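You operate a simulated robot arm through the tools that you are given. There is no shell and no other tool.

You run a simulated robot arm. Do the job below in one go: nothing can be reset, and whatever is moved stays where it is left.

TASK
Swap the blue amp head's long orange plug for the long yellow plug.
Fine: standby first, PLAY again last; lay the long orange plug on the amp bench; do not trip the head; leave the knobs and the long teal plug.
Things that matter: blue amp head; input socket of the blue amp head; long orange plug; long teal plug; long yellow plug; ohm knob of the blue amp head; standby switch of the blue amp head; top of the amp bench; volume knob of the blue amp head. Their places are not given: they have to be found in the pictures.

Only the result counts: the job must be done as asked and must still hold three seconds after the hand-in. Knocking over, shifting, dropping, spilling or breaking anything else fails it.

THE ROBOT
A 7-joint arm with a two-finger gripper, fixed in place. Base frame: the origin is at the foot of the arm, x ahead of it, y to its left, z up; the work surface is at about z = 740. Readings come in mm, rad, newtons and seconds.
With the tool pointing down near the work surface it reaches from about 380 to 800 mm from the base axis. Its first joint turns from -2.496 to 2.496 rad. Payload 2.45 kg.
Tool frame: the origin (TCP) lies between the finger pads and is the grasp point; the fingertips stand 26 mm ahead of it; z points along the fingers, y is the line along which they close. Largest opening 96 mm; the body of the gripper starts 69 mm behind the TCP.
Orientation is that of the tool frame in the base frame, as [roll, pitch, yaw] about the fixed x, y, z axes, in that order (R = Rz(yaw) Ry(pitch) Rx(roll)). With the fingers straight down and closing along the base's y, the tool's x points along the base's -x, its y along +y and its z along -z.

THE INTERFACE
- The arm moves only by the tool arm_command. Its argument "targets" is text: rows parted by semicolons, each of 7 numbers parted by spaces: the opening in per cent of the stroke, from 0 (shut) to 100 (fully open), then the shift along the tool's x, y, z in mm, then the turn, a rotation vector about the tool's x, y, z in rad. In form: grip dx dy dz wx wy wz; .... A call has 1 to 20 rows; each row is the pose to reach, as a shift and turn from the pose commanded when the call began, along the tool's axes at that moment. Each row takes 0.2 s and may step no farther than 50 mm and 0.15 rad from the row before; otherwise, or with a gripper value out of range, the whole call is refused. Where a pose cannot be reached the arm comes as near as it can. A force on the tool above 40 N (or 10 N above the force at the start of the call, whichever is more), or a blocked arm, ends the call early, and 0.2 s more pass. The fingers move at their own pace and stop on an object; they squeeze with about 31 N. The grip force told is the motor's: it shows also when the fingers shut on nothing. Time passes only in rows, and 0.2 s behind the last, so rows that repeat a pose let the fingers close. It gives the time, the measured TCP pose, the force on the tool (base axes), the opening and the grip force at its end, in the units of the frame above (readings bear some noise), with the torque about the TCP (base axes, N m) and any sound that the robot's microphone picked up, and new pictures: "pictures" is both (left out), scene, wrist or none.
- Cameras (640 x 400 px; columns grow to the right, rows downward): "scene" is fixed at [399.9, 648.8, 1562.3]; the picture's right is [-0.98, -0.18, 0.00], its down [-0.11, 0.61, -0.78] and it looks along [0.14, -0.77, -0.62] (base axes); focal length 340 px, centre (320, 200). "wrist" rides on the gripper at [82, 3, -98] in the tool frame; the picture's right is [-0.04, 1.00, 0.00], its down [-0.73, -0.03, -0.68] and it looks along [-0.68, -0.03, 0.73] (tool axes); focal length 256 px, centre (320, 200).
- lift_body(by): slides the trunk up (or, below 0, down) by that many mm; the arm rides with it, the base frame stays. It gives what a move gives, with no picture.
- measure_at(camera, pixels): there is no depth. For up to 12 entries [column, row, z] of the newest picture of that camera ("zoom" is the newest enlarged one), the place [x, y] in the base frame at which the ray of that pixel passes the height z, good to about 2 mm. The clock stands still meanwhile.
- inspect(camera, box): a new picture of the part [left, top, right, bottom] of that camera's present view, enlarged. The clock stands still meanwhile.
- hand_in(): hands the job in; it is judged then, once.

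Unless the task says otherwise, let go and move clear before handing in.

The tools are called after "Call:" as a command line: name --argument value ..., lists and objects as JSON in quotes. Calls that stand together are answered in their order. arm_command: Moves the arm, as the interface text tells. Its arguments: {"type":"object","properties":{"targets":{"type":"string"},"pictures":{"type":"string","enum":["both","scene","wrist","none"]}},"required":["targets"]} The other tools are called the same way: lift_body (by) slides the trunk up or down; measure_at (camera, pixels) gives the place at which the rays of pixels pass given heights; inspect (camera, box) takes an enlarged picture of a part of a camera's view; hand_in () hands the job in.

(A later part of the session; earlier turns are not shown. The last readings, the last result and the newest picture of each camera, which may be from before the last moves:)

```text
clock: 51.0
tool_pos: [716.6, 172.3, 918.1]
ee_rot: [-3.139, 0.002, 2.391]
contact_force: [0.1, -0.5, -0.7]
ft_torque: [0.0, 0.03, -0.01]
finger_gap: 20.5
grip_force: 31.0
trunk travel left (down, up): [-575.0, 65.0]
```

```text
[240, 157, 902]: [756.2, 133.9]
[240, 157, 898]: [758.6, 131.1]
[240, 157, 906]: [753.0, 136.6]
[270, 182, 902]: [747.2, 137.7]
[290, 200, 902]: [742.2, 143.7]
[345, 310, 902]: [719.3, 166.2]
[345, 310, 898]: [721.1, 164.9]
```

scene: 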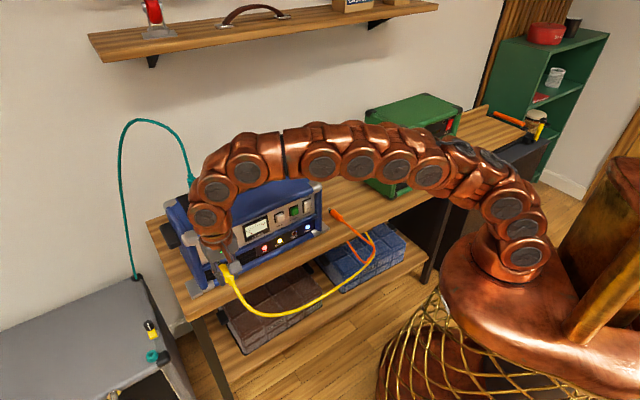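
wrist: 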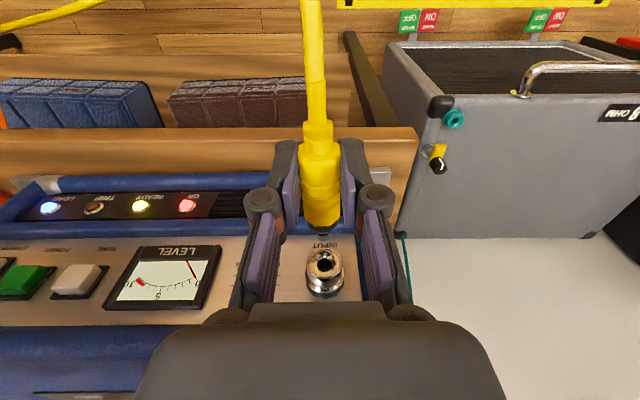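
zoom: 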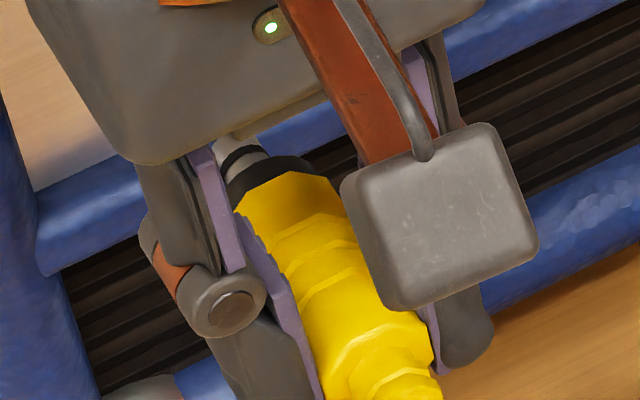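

The geometry puts the plug axis at z≈901.5 and the socket at ~902-903, within the countersunk mouth's tolerance. I'll raise 1 mm and advance slowly toward the hole.

Call:
arm_command --targets "0 0 0 -1 0 0 0; 0 -5 0 -1 0 0 0; 0 -10 0 -1 0 0 0; 0 -15 0 -1 0 0 0; 0 -20 0 -1 0 0 0; 0 -24 0 -1 0 0 0; 0 -24 0 -1 0 0 0"

Call:
inspect --camera "wrist" --box '[280, 190, 370, 280]'

Call:
inspect --camera "scene" --box '[200, 240, 240, 272]'

```text
clock: 52.6
tool_pos: [734.4, 155.4, 920.1]
ee_rot: [-3.141, 0.002, 2.393]
contact_force: [0.3, 0.6, -1.6]
ft_torque: [0.0, 0.0, 0.0]
finger_gap: 20.6
grip_force: 30.9
trunk travel left (down, up): [-575.0, 65.0]
```

scene: 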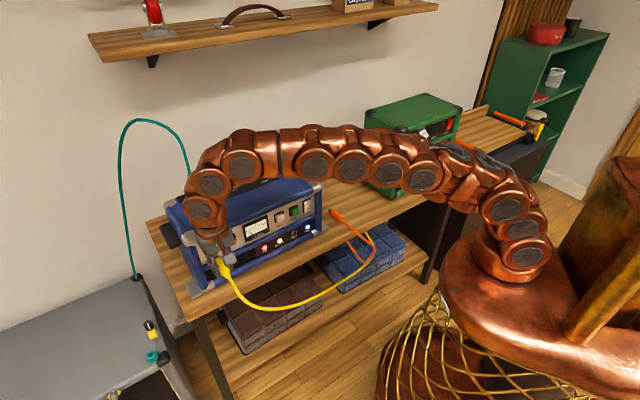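
wrist: 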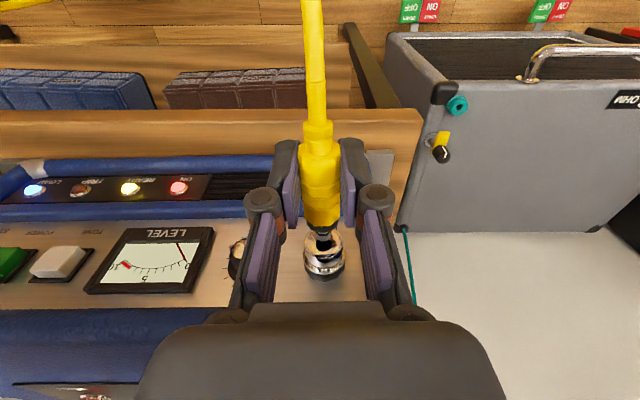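

```text
4.44 times, centred on (325, 235) of wrist
```

zoom: 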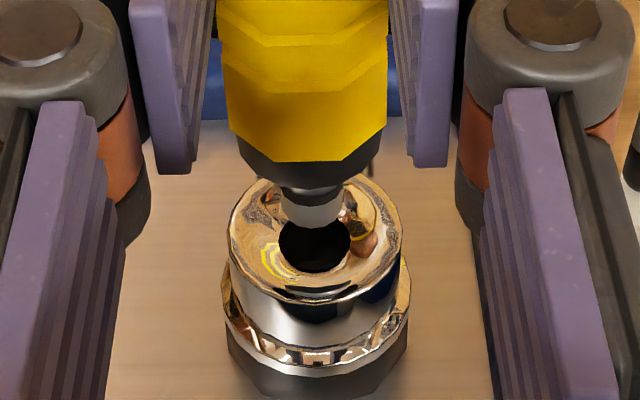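

```text
12.50 times, centred on (220, 256) of scene
```

zoom: 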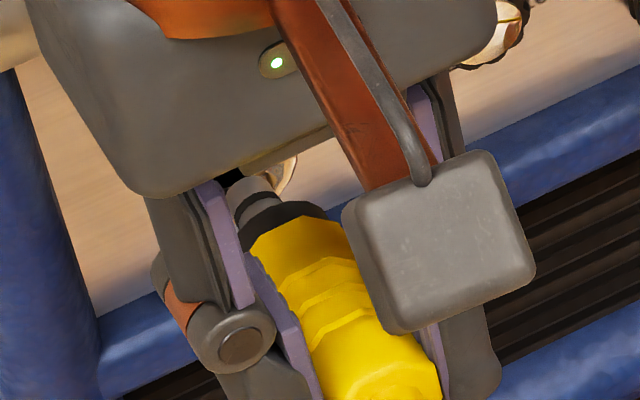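

The tip (zoom (311,215)) is at the mouth and centred on the hole (315,243). I'll go on in 2 mm steps, watching the force.

Call:
arm_command --targets "0 -2 0 0 0 0 0; 0 -4 0 0 0 0 0; 0 -6 0 0 0 0 0; 0 -8 0 0 0 0 0; 0 -10 0 0 0 0 0; 0 -12 0 0 0 0 0" --pictures "wrist"

Call:
inspect --camera "wrist" --box '[280, 190, 370, 280]'

```text
clock: 54.0
tool_pos: [741.2, 149.4, 919.6]
ee_rot: [-3.141, -0.001, 2.391]
contact_force: [-9.7, 3.8, -2.8]
ft_torque: [0.11, 0.21, -0.17]
finger_gap: 20.9
grip_force: 31.4
trunk travel left (down, up): [-575.0, 65.0]
```

wrist: 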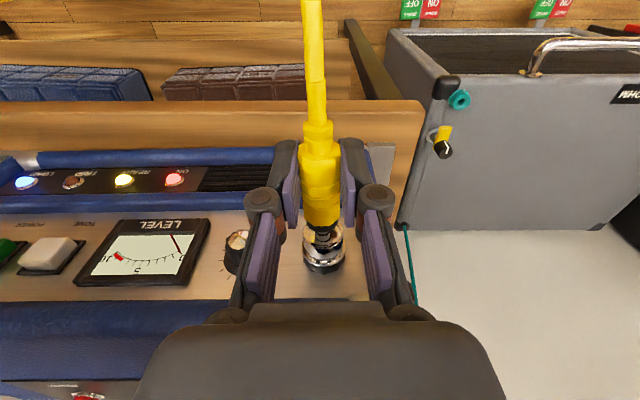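

```text
4.44 times, centred on (325, 235) of wrist
```

zoom: 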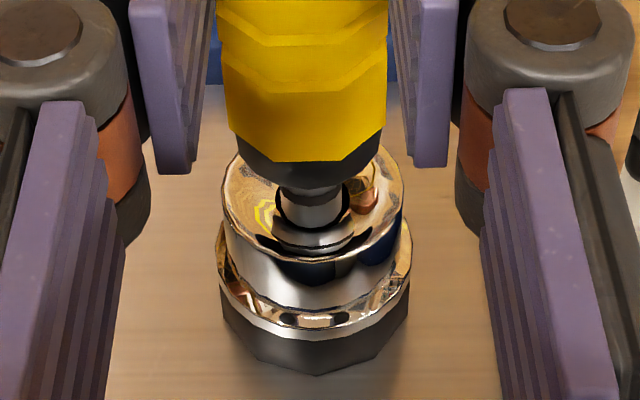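

The tip is touching inside the mouth: the reaction is ~10 N outward, with -2.8 N in z and about -4 N along u, so it sits slightly high and slightly to the left. I'll ease back 4 mm, lower 2.5 mm, shift 1 mm, and try again.

Call:
arm_command --targets "0 4 0 0 0 0 0; 0 4 -1 2.5 0 0 0; 0 2 -1 2.5 0 0 0; 0 0 -1 2.5 0 0 0; 0 -2 -1 2.5 0 0 0" --pictures "wrist"

Call:
inspect --camera "wrist" --box '[280, 190, 370, 280]'

```text
clock: 55.2
tool_pos: [743.5, 144.8, 918.9]
ee_rot: [3.141, 0.003, 2.392]
contact_force: [-0.6, 0.7, -0.8]
ft_torque: [0.01, 0.0, 0.08]
finger_gap: 20.4
grip_force: 31.2
trunk travel left (down, up): [-575.0, 65.0]
```

wrist: 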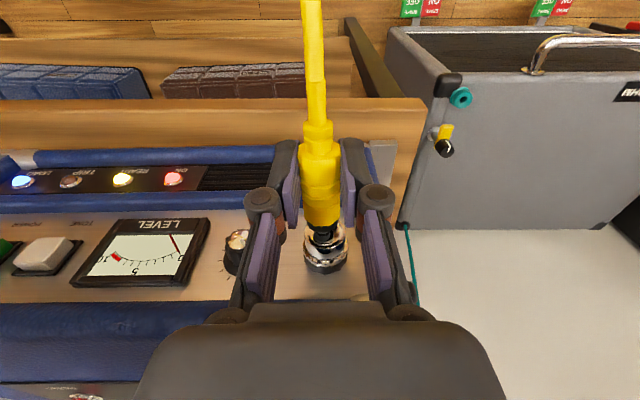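

```text
4.44 times, centred on (325, 235) of wrist
```

zoom: 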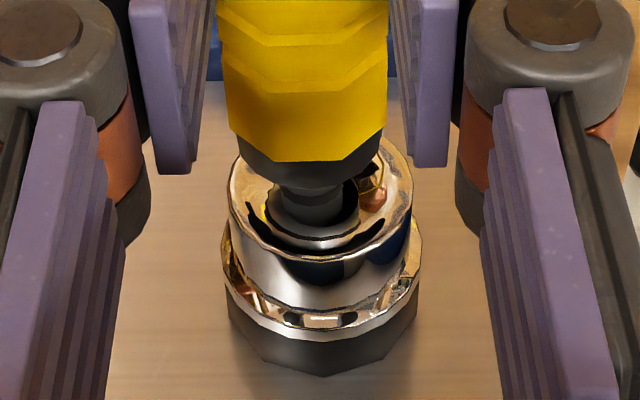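

Now the tip is in the hole with almost no force, but the rim centre (321) sits ~2 mm to the right of the tip (307). I'll shift back 1.5 mm and continue in.

Call:
arm_command --targets "0 0 1.5 0 0 0 0; 0 -2 1.5 0 0 0 0; 0 -4 1.5 0 0 0 0; 0 -6 1.5 0 0 0 0" --pictures "wrist"

Call:
inspect --camera "wrist" --box '[280, 190, 370, 280]'

```text
clock: 56.2
tool_pos: [749.5, 140.1, 916.5]
ee_rot: [3.141, 0.003, 2.391]
contact_force: [-0.1, 0.7, -0.4]
ft_torque: [0.02, 0.03, 0.0]
finger_gap: 20.7
grip_force: 31.3
trunk travel left (down, up): [-575.0, 65.0]
```

wrist: 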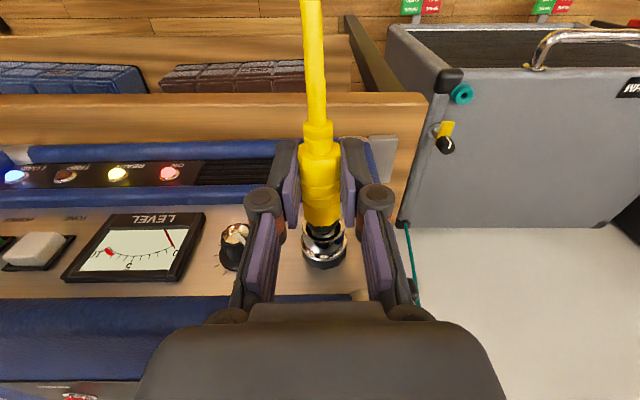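

```text
4.44 times, centred on (325, 235) of wrist
```

zoom: 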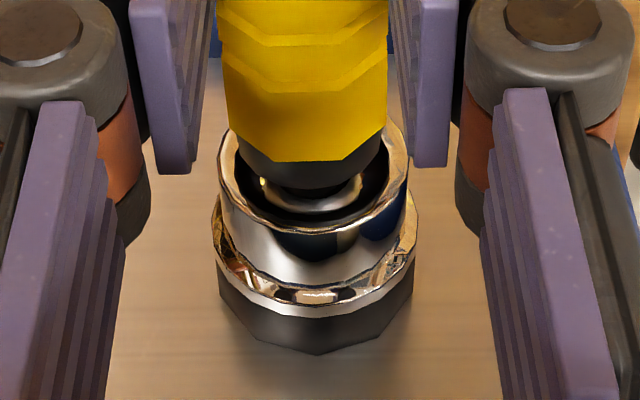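

The plug is sliding into the socket with no force, and its collar is now entering the rim. I'll continue in small steps until it seats.

Call:
arm_command --targets "0 -1.5 0.5 0 0 0 0; 0 -3 0.5 0 0 0 0; 0 -4.5 0.5 0 0 0 0; 0 -6 0.5 0 0 0 0" --pictures "wrist"

Call:
inspect --camera "wrist" --box '[280, 190, 370, 280]'

```text
clock: 57.2
tool_pos: [752.6, 140.9, 917.1]
ee_rot: [-3.141, 0.002, 2.394]
contact_force: [-14.9, 7.1, 2.9]
ft_torque: [0.04, 0.16, -0.19]
finger_gap: 20.5
grip_force: 31.4
trunk travel left (down, up): [-575.0, 65.0]
```

wrist: 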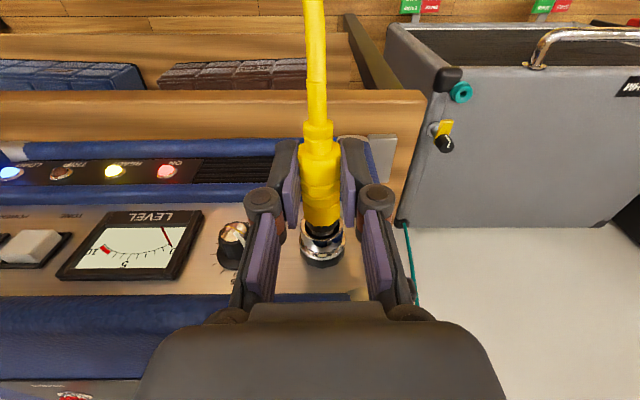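

```text
4.44 times, centred on (325, 235) of wrist
```

zoom: 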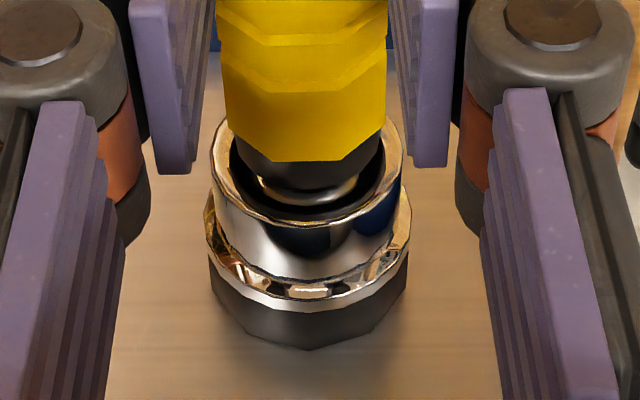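

There's now ~16 N of resistance outward plus ~5 N sideways, with 2-3 mm perhaps still to go. I'll ease the sideways load by 1 mm and see how the force changes before pushing further.

Call:
arm_command --targets "0 1 -0.5 0 0 0 0; 0 1 -1.2 0 0 0 0; 0 0 -1.2 0 0 0 0; 0 -1 -1.2 0 0 0 0" --pictures "wrist"

Call:
inspect --camera "wrist" --box '[280, 190, 370, 280]'

Call:
inspect --camera "scene" --box '[150, 150, 340, 300]'

```text
clock: 58.2
tool_pos: [753.4, 139.2, 918.1]
ee_rot: [3.141, 0.005, 2.393]
contact_force: [-7.6, 19.0, 5.3]
ft_torque: [0.17, -0.06, 0.38]
finger_gap: 20.9
grip_force: 30.9
trunk travel left (down, up): [-575.0, 65.0]
```

wrist: 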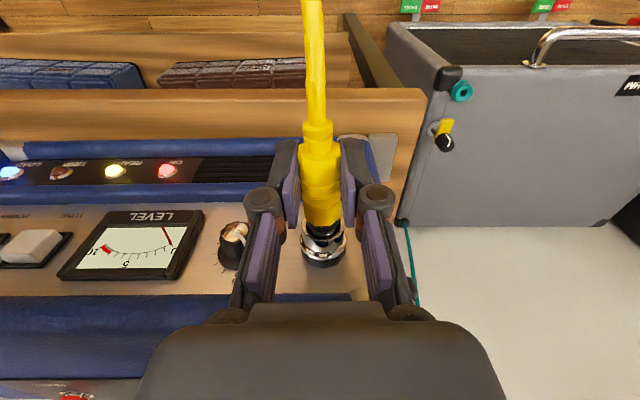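

```text
4.44 times, centred on (325, 235) of wrist
```

zoom: 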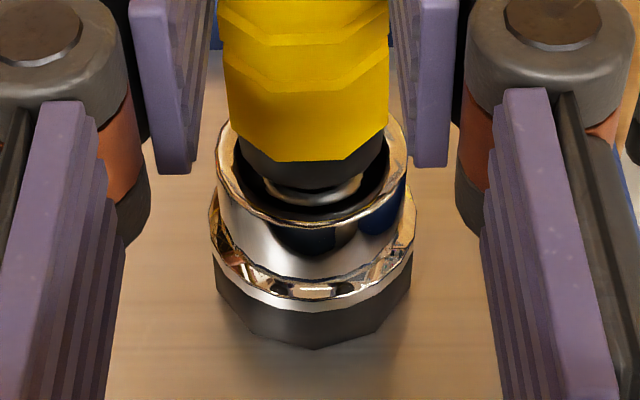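

```text
2.67 times, centred on (245, 225) of scene
```

zoom: 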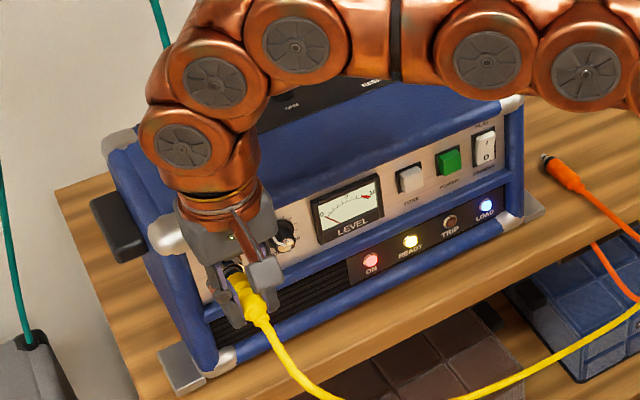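

The sideways load has reversed (+8.6 N) and z shows +5 N, so the true centre is ~0.75 mm back and ~1 mm up. I'll correct both and push another 1-2 mm.

Call:
arm_command --targets "0 2 0.7 -0.5 0 0 0; 0 2 0.7 -1 0 0 0; 0 0 0.7 -1 0 0 0; 0 -1 0.7 -1 0 0 0; 0 -2 0.7 -1 0 0 0" --pictures "wrist"

Call:
inspect --camera "wrist" --box '[280, 190, 370, 280]'

```text
clock: 59.4
tool_pos: [755.2, 138.9, 919.3]
ee_rot: [3.141, 0.003, 2.392]
contact_force: [-6.4, 20.5, 5.2]
ft_torque: [0.19, -0.09, 0.44]
finger_gap: 20.7
grip_force: 30.7
trunk travel left (down, up): [-575.0, 65.0]
```

wrist: 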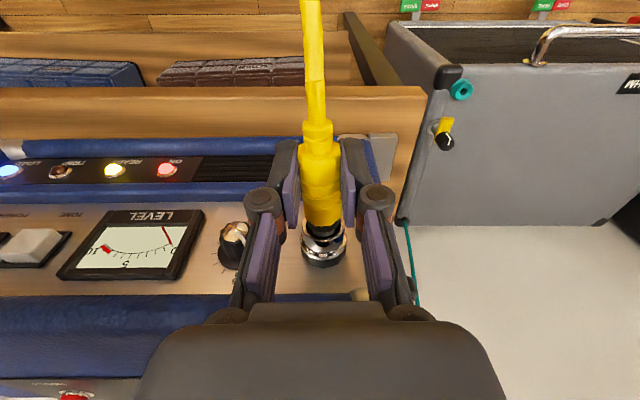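

```text
4.44 times, centred on (325, 235) of wrist
```

zoom: 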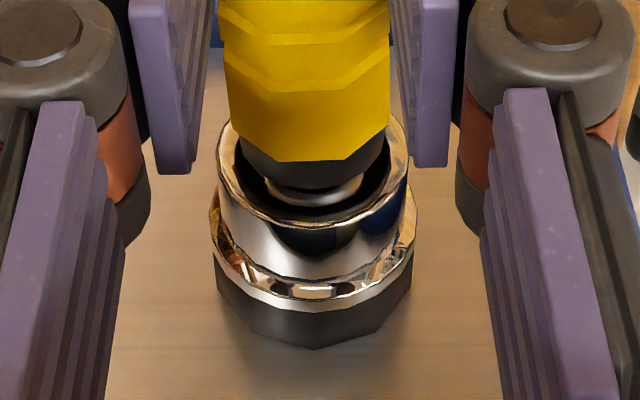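

The picture of plug versus rim hasn't changed while force stays ~20 N, so the plug seems to be at its stop; I shouldn't push the amp any harder. I'll compare with the earlier orange-seated scene view using the same box.

Call:
inspect --camera "scene" --box '[180, 210, 280, 300]'

Call:
inspect --camera "wrist" --box '[220, 90, 420, 270]'

```text
4.44 times, centred on (230, 255) of scene
```

zoom: 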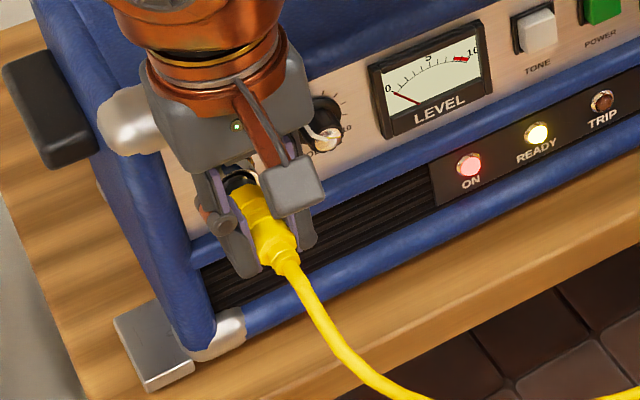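

```text
2.22 times, centred on (320, 180) of wrist
```

zoom: 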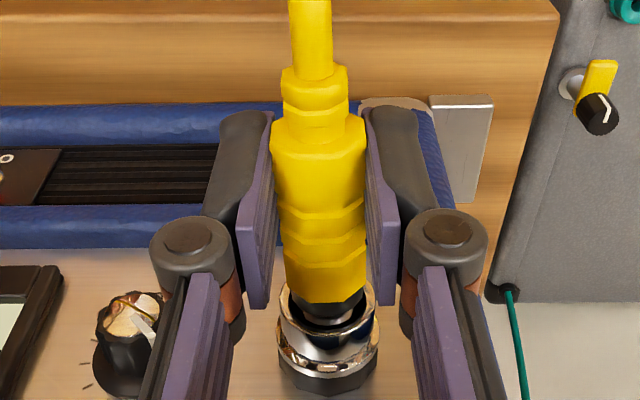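

The yellow plug's depth relative to the rim now matches the orange plug's seated geometry (body front ~10 mm from the rim), and it has bottomed out. I'll relax the residual side load slightly, then open the fingers.

Call:
arm_command --targets "0 0.5 0.8 -0.8 0 0 0; 0 0.5 0.8 -0.8 0 0 0" --pictures "none"

Call:
arm_command --targets "25 0 0 0 0 0 0; 40 0 0 0 0 0 0; 60 0 0 0 0 0 0; 60 0 0 0 0 0 0; 60 0 0 0 0 0 0"

Call:
inspect --camera "wrist" --box '[220, 90, 420, 270]'

```text
clock: 60.0
tool_pos: [755.5, 137.7, 919.7]
ee_rot: [-3.139, 0.003, 2.391]
contact_force: [-6.0, 16.0, 2.6]
ft_torque: [0.19, 0.05, 0.39]
finger_gap: 20.6
grip_force: 30.7
trunk travel left (down, up): [-575.0, 65.0]
```

```text
clock: 61.2
tool_pos: [757.2, 136.6, 919.1]
ee_rot: [3.141, 0.001, 2.391]
contact_force: [-0.8, -0.1, -0.6]
ft_torque: [-0.01, 0.0, 0.0]
finger_gap: 57.4
grip_force: 0.0
trunk travel left (down, up): [-575.0, 65.0]
```

scene: 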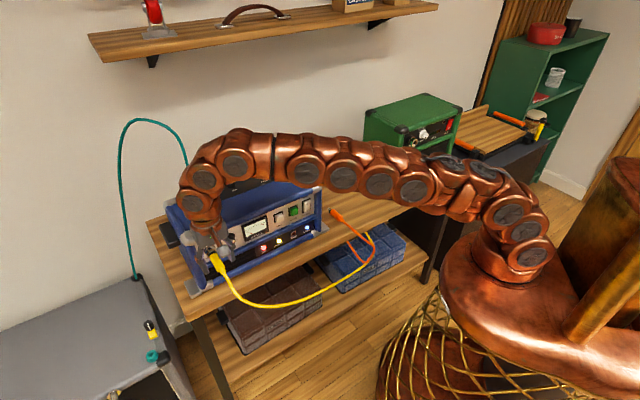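
wrist: 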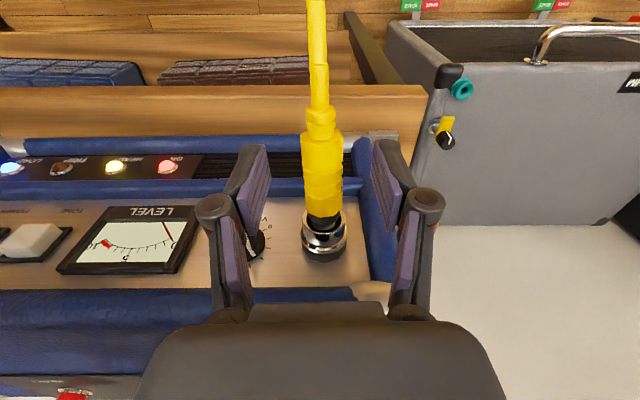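

```text
2.22 times, centred on (320, 180) of wrist
```

zoom: 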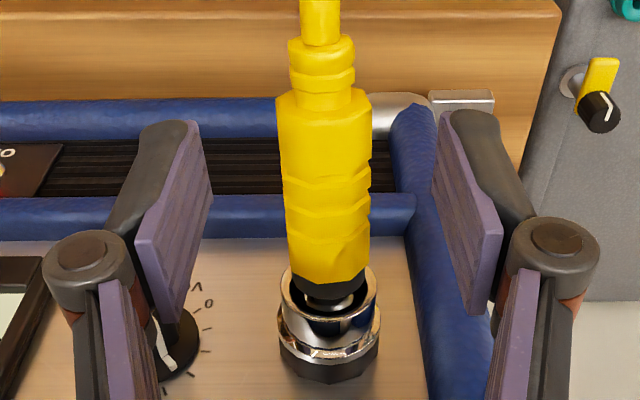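

The fingers are open, but in the picture the plug body now sits a few mm farther out of the rim (body edge zoom row 283 against 303 before). I'll look closer before doing anything.

Call:
inspect --camera "wrist" --box '[280, 180, 370, 270]'

Call:
inspect --camera "scene" --box '[180, 210, 280, 300]'

Call:
inspect --camera "scene" --box '[195, 240, 235, 272]'

```text
4.44 times, centred on (325, 225) of wrist
```

zoom: 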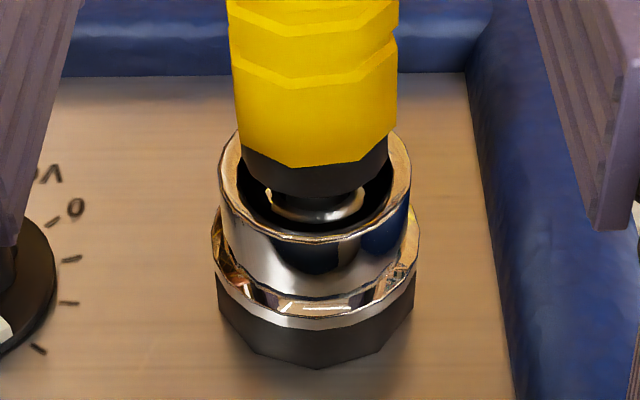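

```text
4.44 times, centred on (230, 255) of scene
```

zoom: 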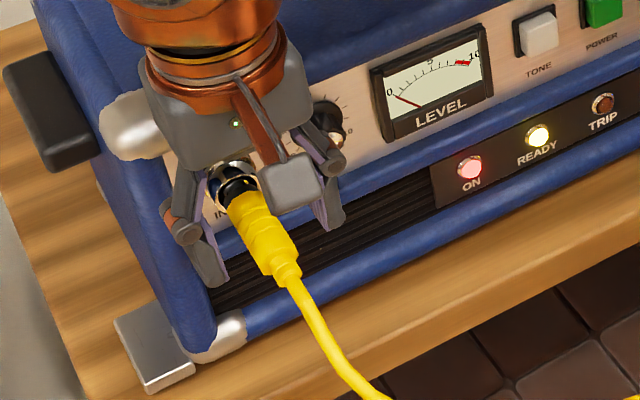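

```text
12.50 times, centred on (215, 256) of scene
```

zoom: 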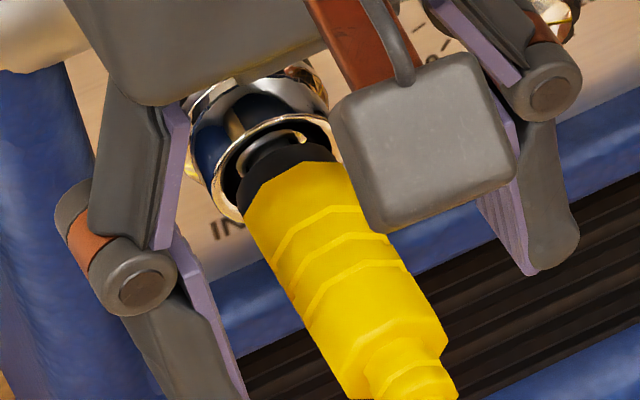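

The plug is in the socket and level now, and in the scene it matches the orange plug's seated look closely (tail at zoom (288,283)). To be sure it's fully home, I'll regrip it at its own height and press gently with a modest force.

Call:
arm_command --targets "60 1 1.5 4 0 0 0; 60 2 1.5 9 0 0 0; 60 2 1.5 14 0 0 0; 60 2 1.5 17 0 0 0; 60 2 1.5 17 0 0 0" --pictures "wrist"

Call:
inspect --camera "wrist" --box '[220, 90, 420, 270]'

```text
clock: 62.4
tool_pos: [755.3, 138.9, 901.4]
ee_rot: [-3.14, 0.001, 2.39]
contact_force: [0.1, 0.3, 0.2]
ft_torque: [0.03, -0.02, 0.0]
finger_gap: 57.7
grip_force: 0.0
trunk travel left (down, up): [-575.0, 65.0]
```

wrist: 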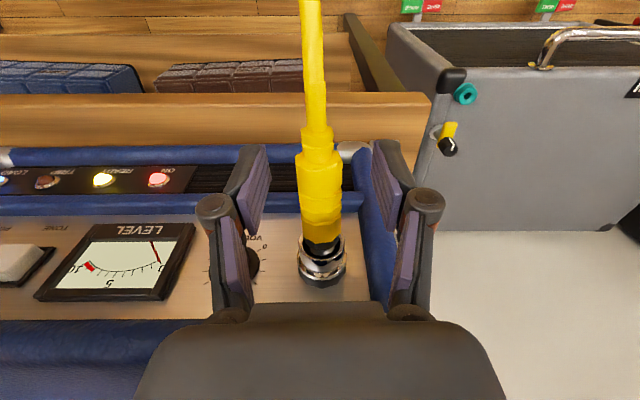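

```text
2.22 times, centred on (320, 180) of wrist
```

zoom: 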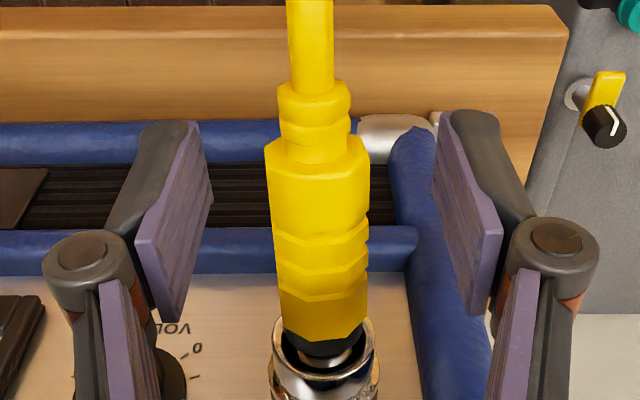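

From this same vantage as the orange-seated picture, a bit of the mouth is still visible around the collar (zoom (320,358)), so it may be a few mm short. I'll close on the body, centred, and press in gently.

Call:
arm_command --targets "40 0 0 0 0 0 0; 20 0 0 0 0 0 0; 0 0 0 0 0 0 0; 0 0 0 0 0 0 0; 0 0 0 0 0 0 0" --pictures "none"

Call:
arm_command --targets "0 -1 0 0 0 0 0; 0 -2 0 0 0 0 0; 0 -3 0 0 0 0 0" --pictures "wrist"

Call:
inspect --camera "wrist" --box '[220, 90, 420, 270]'

```text
clock: 63.6
tool_pos: [755.5, 140.2, 902.0]
ee_rot: [-3.14, 0.001, 2.392]
contact_force: [-2.9, -2.1, -1.8]
ft_torque: [0.1, 0.07, -0.17]
finger_gap: 20.1
grip_force: 31.2
trunk travel left (down, up): [-575.0, 65.0]
```

```text
clock: 64.4
tool_pos: [756.8, 139.1, 902.8]
ee_rot: [-3.14, 0.002, 2.394]
contact_force: [-13.7, 2.6, 0.2]
ft_torque: [0.09, 0.07, -0.37]
finger_gap: 20.1
grip_force: 31.0
trunk travel left (down, up): [-575.0, 65.0]
```

wrist: 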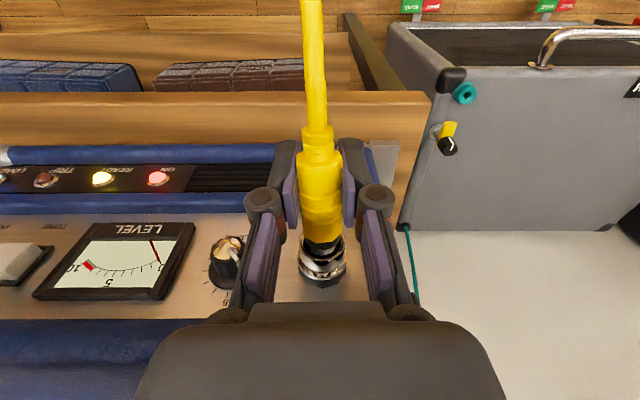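

```text
2.22 times, centred on (320, 180) of wrist
```

zoom: 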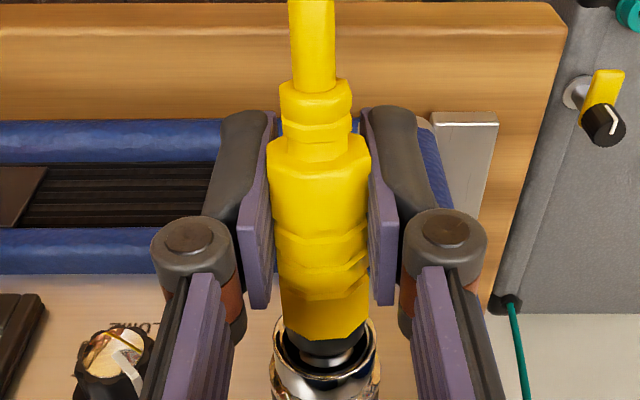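

It meets resistance again with a side load of about -7 N. I'll shift 0.9 mm to relieve it and see whether the plug advances.

Call:
arm_command --targets "0 1.5 -0.5 0 0 0 0; 0 1.5 -1 0 0 0 0; 0 0 -1 0 0 0 0; 0 -1 -1 0 0 0 0" --pictures "wrist"

Call:
inspect --camera "wrist" --box '[280, 190, 370, 280]'

```text
clock: 65.4
tool_pos: [758.7, 139.9, 902.5]
ee_rot: [-3.139, 0.002, 2.393]
contact_force: [-4.7, 12.7, -0.5]
ft_torque: [0.04, 0.02, 0.22]
finger_gap: 20.1
grip_force: 31.0
trunk travel left (down, up): [-575.0, 65.0]
```

wrist: 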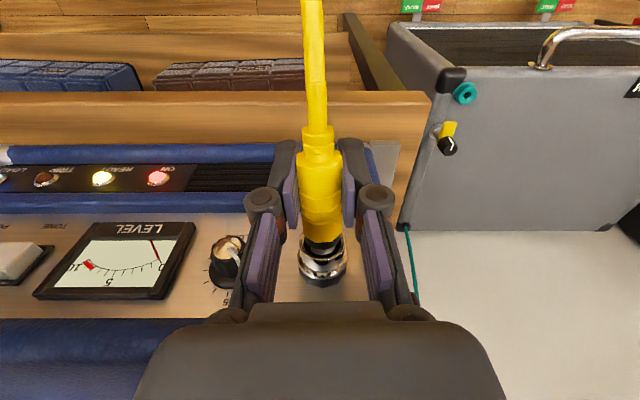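

```text
4.44 times, centred on (325, 235) of wrist
```

zoom: 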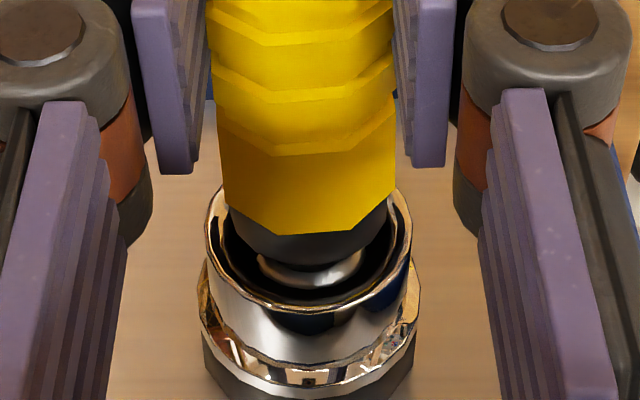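

The plug won't go further with ~12 N and no consistent misalignment, so it is at its stop. I'll centre the lateral load, release, and rise to the same vantage I had on the seated orange plug to compare.

Call:
arm_command --targets "0 0.5 0.5 0 0 0 0; 0 0.5 0.5 0 0 0 0; 25 0.5 0.5 0 0 0 0; 40 0.5 0.5 0 0 0 0; 60 0.5 0.5 0 0 0 0; 70 0.5 0.5 0 0 0 0; 70 0.5 0.5 0 0 0 0" --pictures "wrist"

Call:
inspect --camera "wrist" --box '[220, 90, 420, 270]'

```text
clock: 67.0
tool_pos: [757.5, 137.3, 902.1]
ee_rot: [-3.14, 0.002, 2.392]
contact_force: [0.6, 0.7, -0.4]
ft_torque: [0.02, 0.03, 0.0]
finger_gap: 67.2
grip_force: 0.0
trunk travel left (down, up): [-575.0, 65.0]
```

wrist: 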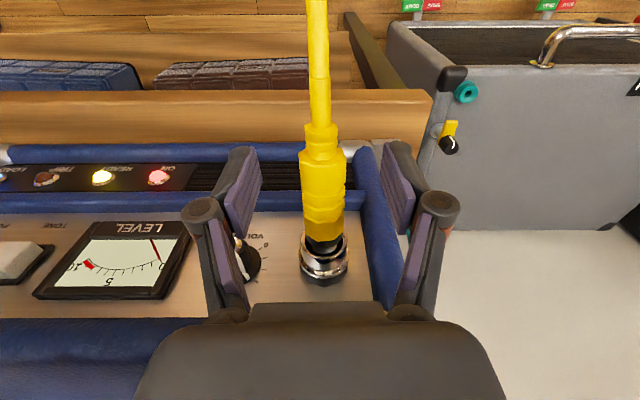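

```text
2.22 times, centred on (320, 180) of wrist
```

zoom: 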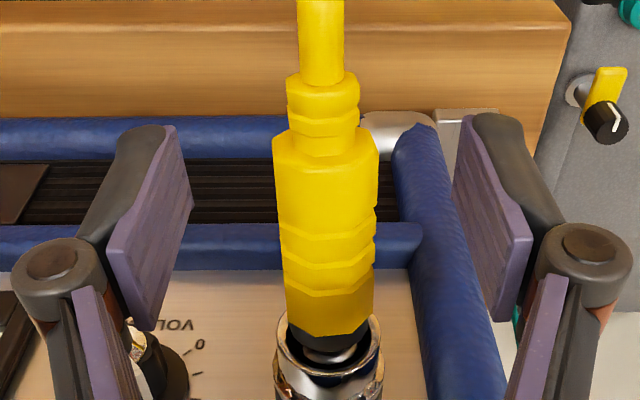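

I'll zoom in on the rim to measure the gap between body edge and rim, for comparison with the orange plug's ~10 mm.

Call:
inspect --camera "wrist" --box '[280, 200, 370, 290]'

```text
4.44 times, centred on (325, 245) of wrist
```

zoom: 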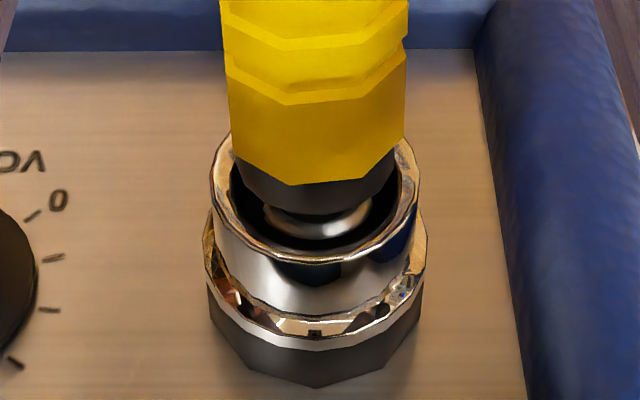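

Call:
measure_at --camera "zoom" --pixels '[[317, 184, 912], [210, 182, 902], [420, 182, 902], [315, 263, 916], [317, 214, 909], [317, 184, 910], [315, 350, 916]]'

```text
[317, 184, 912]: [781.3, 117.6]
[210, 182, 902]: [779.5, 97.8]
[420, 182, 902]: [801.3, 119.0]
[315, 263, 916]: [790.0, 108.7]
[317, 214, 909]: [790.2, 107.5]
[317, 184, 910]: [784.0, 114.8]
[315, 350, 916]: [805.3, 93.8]
```

The rim centre is now at (790,108.5) and the body edge about 11 mm from it, the same as the orange plug's seated gap, so the yellow plug is home. Now I'll rise clear, move along the front with fingers shut, and tilt to face the rocker for PLAY.

Call:
arm_command --targets "70 0 0 -30 0 0 0; 70 0 0 -65 0 0 0; 70 0 0 -95 0 0 0; 60 30 0 -95 0 0 0; 40 60 -20 -95 0 0 0; 0 60 -65 -95 0 0 0; 0 60 -110 -85 0 -0.12 0; 0 60 -155 -70 0 -0.24 0; 0 60 -200 -55 0 -0.36 0; 0 60 -240 -40 0 -0.48 0; 0 60 -262 -28 0 -0.60 0; 0 60 -262 -20 0 -0.72 0; 0 60 -262 -15 0 -0.84 0; 0 60 -262 -14.5 0 -0.95 0; 0 60 -262 -14.5 0 -0.95 0"

Call:
inspect --camera "wrist" --box '[140, 60, 400, 280]'

Call:
inspect --camera "scene" --box '[150, 150, 340, 300]'

```text
clock: 70.2
tool_pos: [535.7, -13.8, 916.3]
ee_rot: [3.141, 0.953, 2.391]
contact_force: [0.1, -0.2, 0.9]
ft_torque: [-0.02, 0.0, 0.01]
finger_gap: 0.1
grip_force: 28.7
out of reach, approached as far as the arm can: row 3
trunk travel left (down, up): [-575.0, 65.0]
```

scene: 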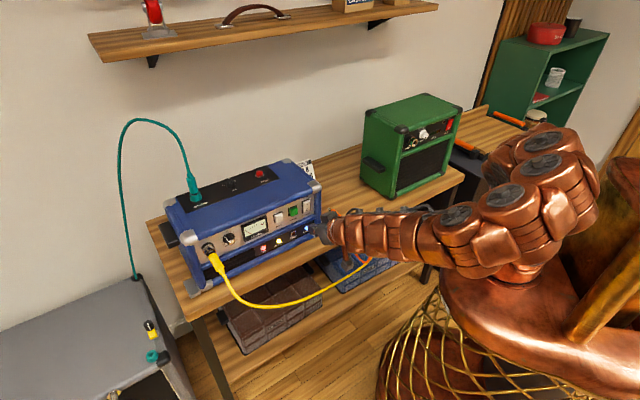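
wrist: 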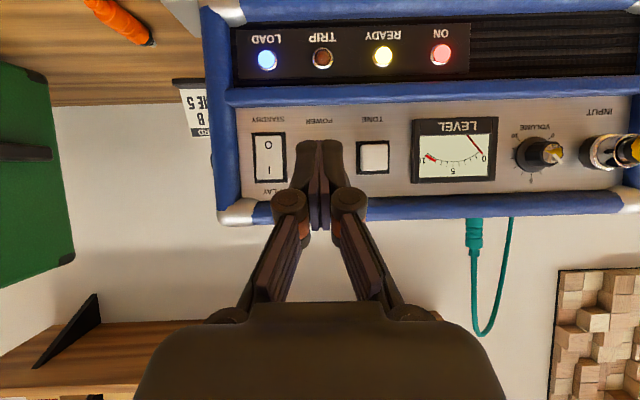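

```text
1.82 times, centred on (270, 170) of wrist
```

zoom: 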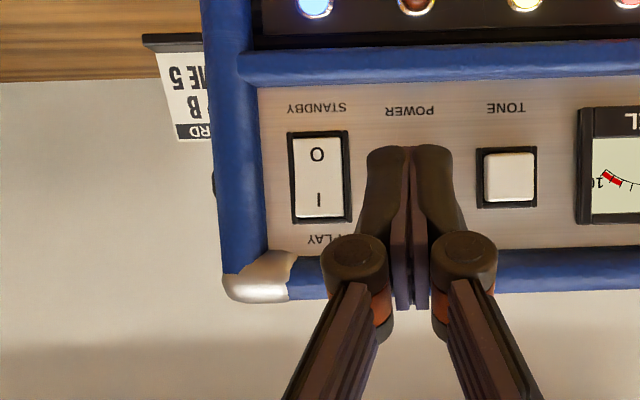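

```text
2.67 times, centred on (245, 225) of scene
```

zoom: 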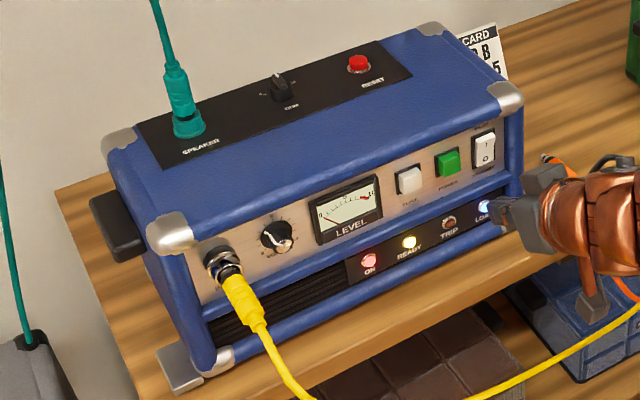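

The yellow plug in the scene looks just as the orange one did when seated, and TRIP is off. The rocker is at wrist (270,158); its "I" half should be near z≈910, so I'll slide 49 mm sideways and approach to ~10 mm from contact.

Call:
arm_command --targets "0 0 -25 0 0 0 0; 0 0 -49 0 0 0 0; 0 -14.5 -49 20.4 0 0 0; 0 -29 -49 40.8 0 0 0; 0 -36 -49 51 0 0 0; 0 -40.5 -49 57 0 0 0; 0 -40.5 -49 57 0 0 0"

Call:
inspect --camera "wrist" --box '[220, 80, 420, 260]'

Call:
inspect --camera "scene" --box '[270, 180, 350, 240]'

```text
clock: 71.8
tool_pos: [554.8, -97.2, 919.5]
ee_rot: [-3.14, 0.952, 2.39]
contact_force: [0.6, -0.2, 1.0]
ft_torque: [-0.01, 0.01, 0.0]
finger_gap: 0.1
grip_force: 28.5
out of reach, approached as far as the arm can: row 1, 2, 3, 4
trunk travel left (down, up): [-575.0, 65.0]
```

scene: 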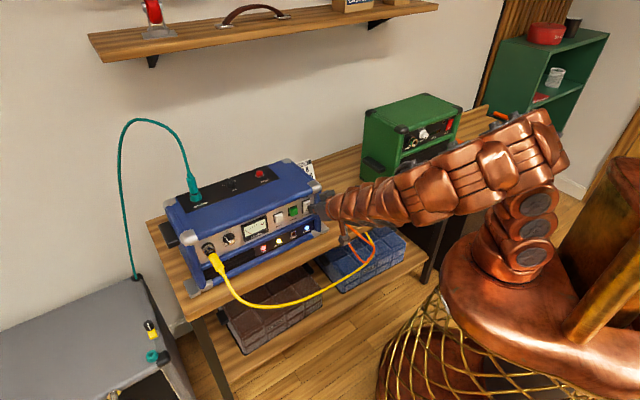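
wrist: 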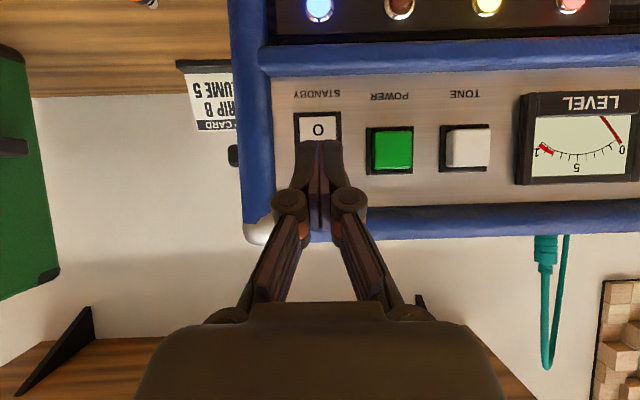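

```text
2.22 times, centred on (320, 170) of wrist
```

zoom: 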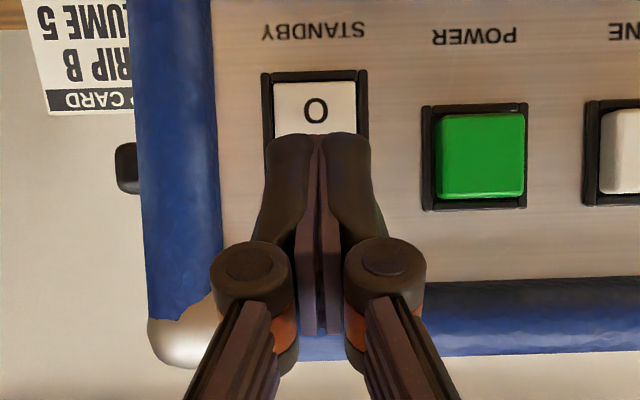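

```text
6.67 times, centred on (310, 210) of scene
```

zoom: 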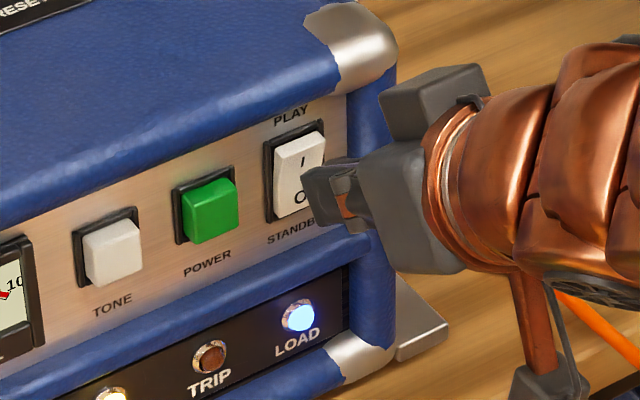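

The fingertips line up with the rocker's "I" half (rocker zoom column 315 against fingers 318), about 10 mm short. I'll lower 2.5 mm and creep in.

Call:
arm_command --targets "0 2 0 1.5 0 0 0; 0 0.3 0 3.9 0 0 0; 0 -1.5 0 6.4 0 0 0; 0 -2.6 0 8 0 0 0" --pictures "wrist"

Call:
inspect --camera "scene" --box '[270, 180, 350, 240]'

```text
clock: 72.8
tool_pos: [559.1, -102.1, 915.0]
ee_rot: [-3.141, 0.953, 2.391]
contact_force: [0.4, 0.6, -0.2]
ft_torque: [0.01, -0.02, 0.02]
finger_gap: 0.2
grip_force: 28.7
trunk travel left (down, up): [-575.0, 65.0]
```

wrist: 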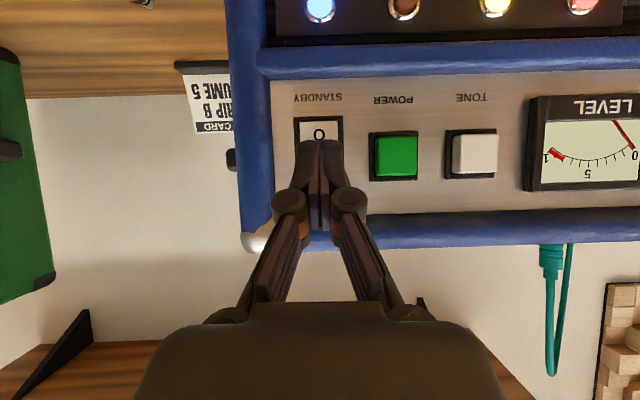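

```text
6.67 times, centred on (310, 210) of scene
```

zoom: 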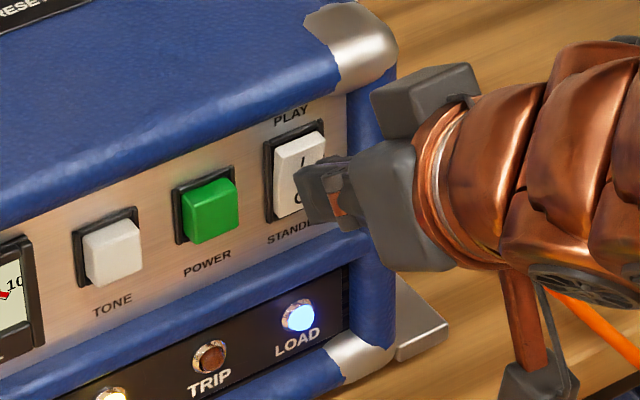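

Not touching yet; the leading edge is ~6 mm above the rocker's centre. I'll raise 3.5 mm for better leverage and advance a few mm.

Call:
arm_command --targets "0 -2.8 0 -2 0 0 0; 0 -3.7 0 -0.8 0 0 0; 0 -4.5 0 0.4 0 0 0; 0 -5.1 0 1.2 0 0 0" --pictures "wrist"

Call:
inspect --camera "scene" --box '[270, 180, 350, 240]'

```text
clock: 73.8
tool_pos: [562.1, -106.1, 918.3]
ee_rot: [-3.14, 0.954, 2.393]
contact_force: [0.1, 0.0, -0.3]
ft_torque: [-0.01, 0.0, 0.0]
finger_gap: 0.0
grip_force: 28.5
trunk travel left (down, up): [-575.0, 65.0]
```

wrist: 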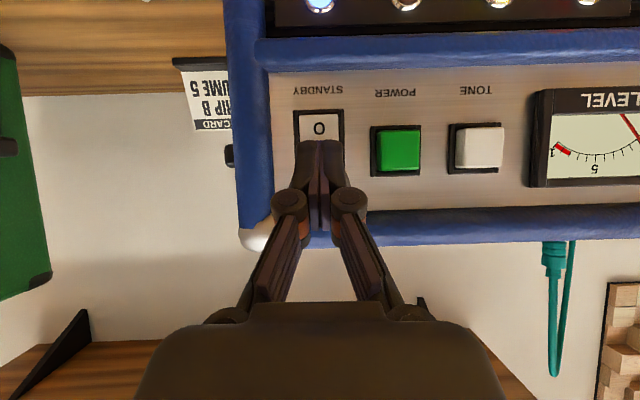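

```text
6.67 times, centred on (310, 210) of scene
```

zoom: 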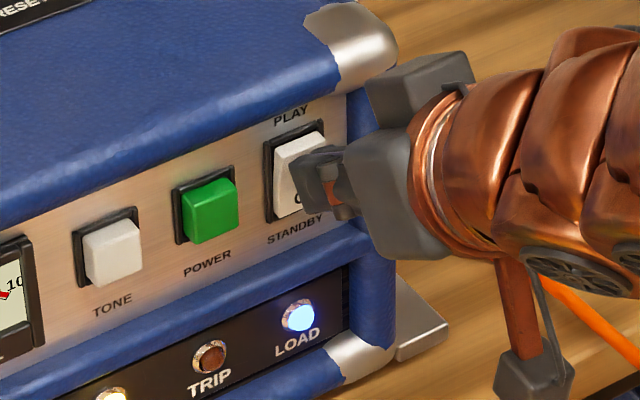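

Still no contact. I'll continue in ~1.2 mm steps, checking the force and the LEVEL needle each time.

Call:
arm_command --targets "0 -0.7 0 1 0 0 0; 0 -1.4 0 2 0 0 0" --pictures "wrist"

```text
clock: 74.4
tool_pos: [564.2, -107.4, 918.1]
ee_rot: [-3.141, 0.953, 2.391]
contact_force: [-0.5, -0.3, -0.7]
ft_torque: [-0.02, -0.01, -0.03]
finger_gap: 0.0
grip_force: 28.9
trunk travel left (down, up): [-575.0, 65.0]
```

wrist: 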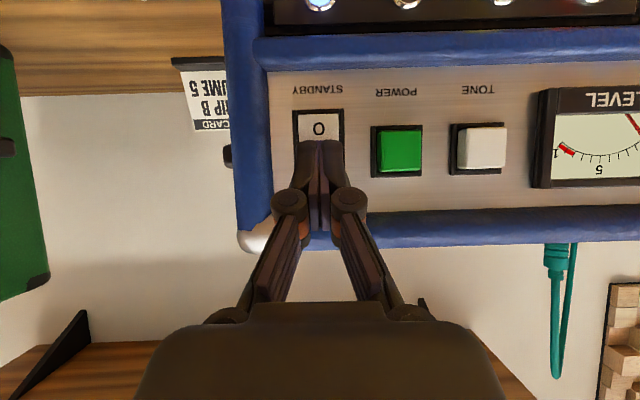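

Call:
arm_command --targets "0 -0.7 0 1 0 0 0; 0 -1.4 0 2 0 0 0" --pictures "wrist"

```text
clock: 75.0
tool_pos: [565.3, -109.0, 918.2]
ee_rot: [-3.14, 0.952, 2.391]
contact_force: [-3.2, 2.2, -0.3]
ft_torque: [-0.01, 0.02, -0.04]
finger_gap: 0.0
grip_force: 28.1
trunk travel left (down, up): [-575.0, 65.0]
```

wrist: 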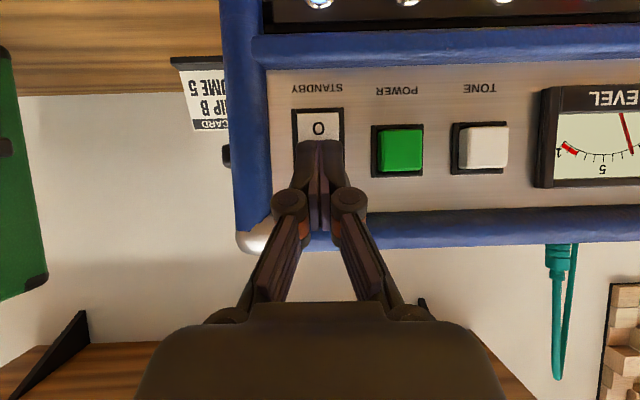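

Contact force is only ~4 N, and the LEVEL needle seems to have lifted off zero (wrist (622,115)-(632,152)). I'll look closer.

Call:
inspect --camera "wrist" --box '[500, 60, 640, 220]'

Call:
inspect --camera "scene" --box '[230, 190, 330, 260]'

```text
2.50 times, centred on (570, 140) of wrist
```

zoom: 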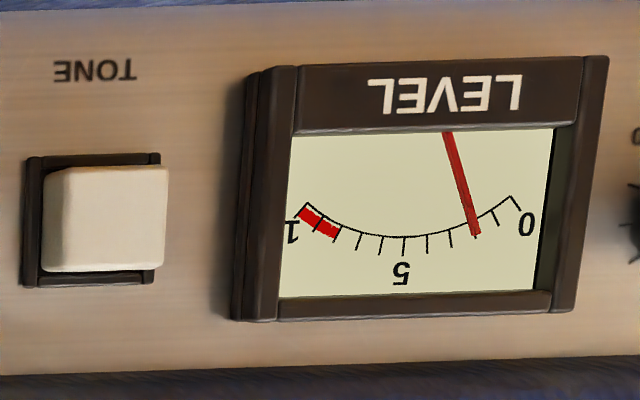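

```text
5.71 times, centred on (280, 225) of scene
```

zoom: 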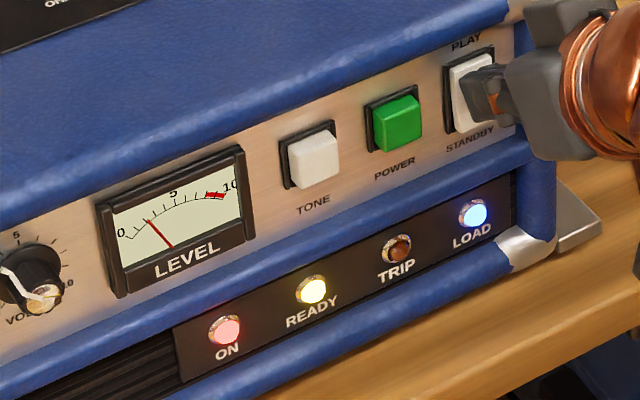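

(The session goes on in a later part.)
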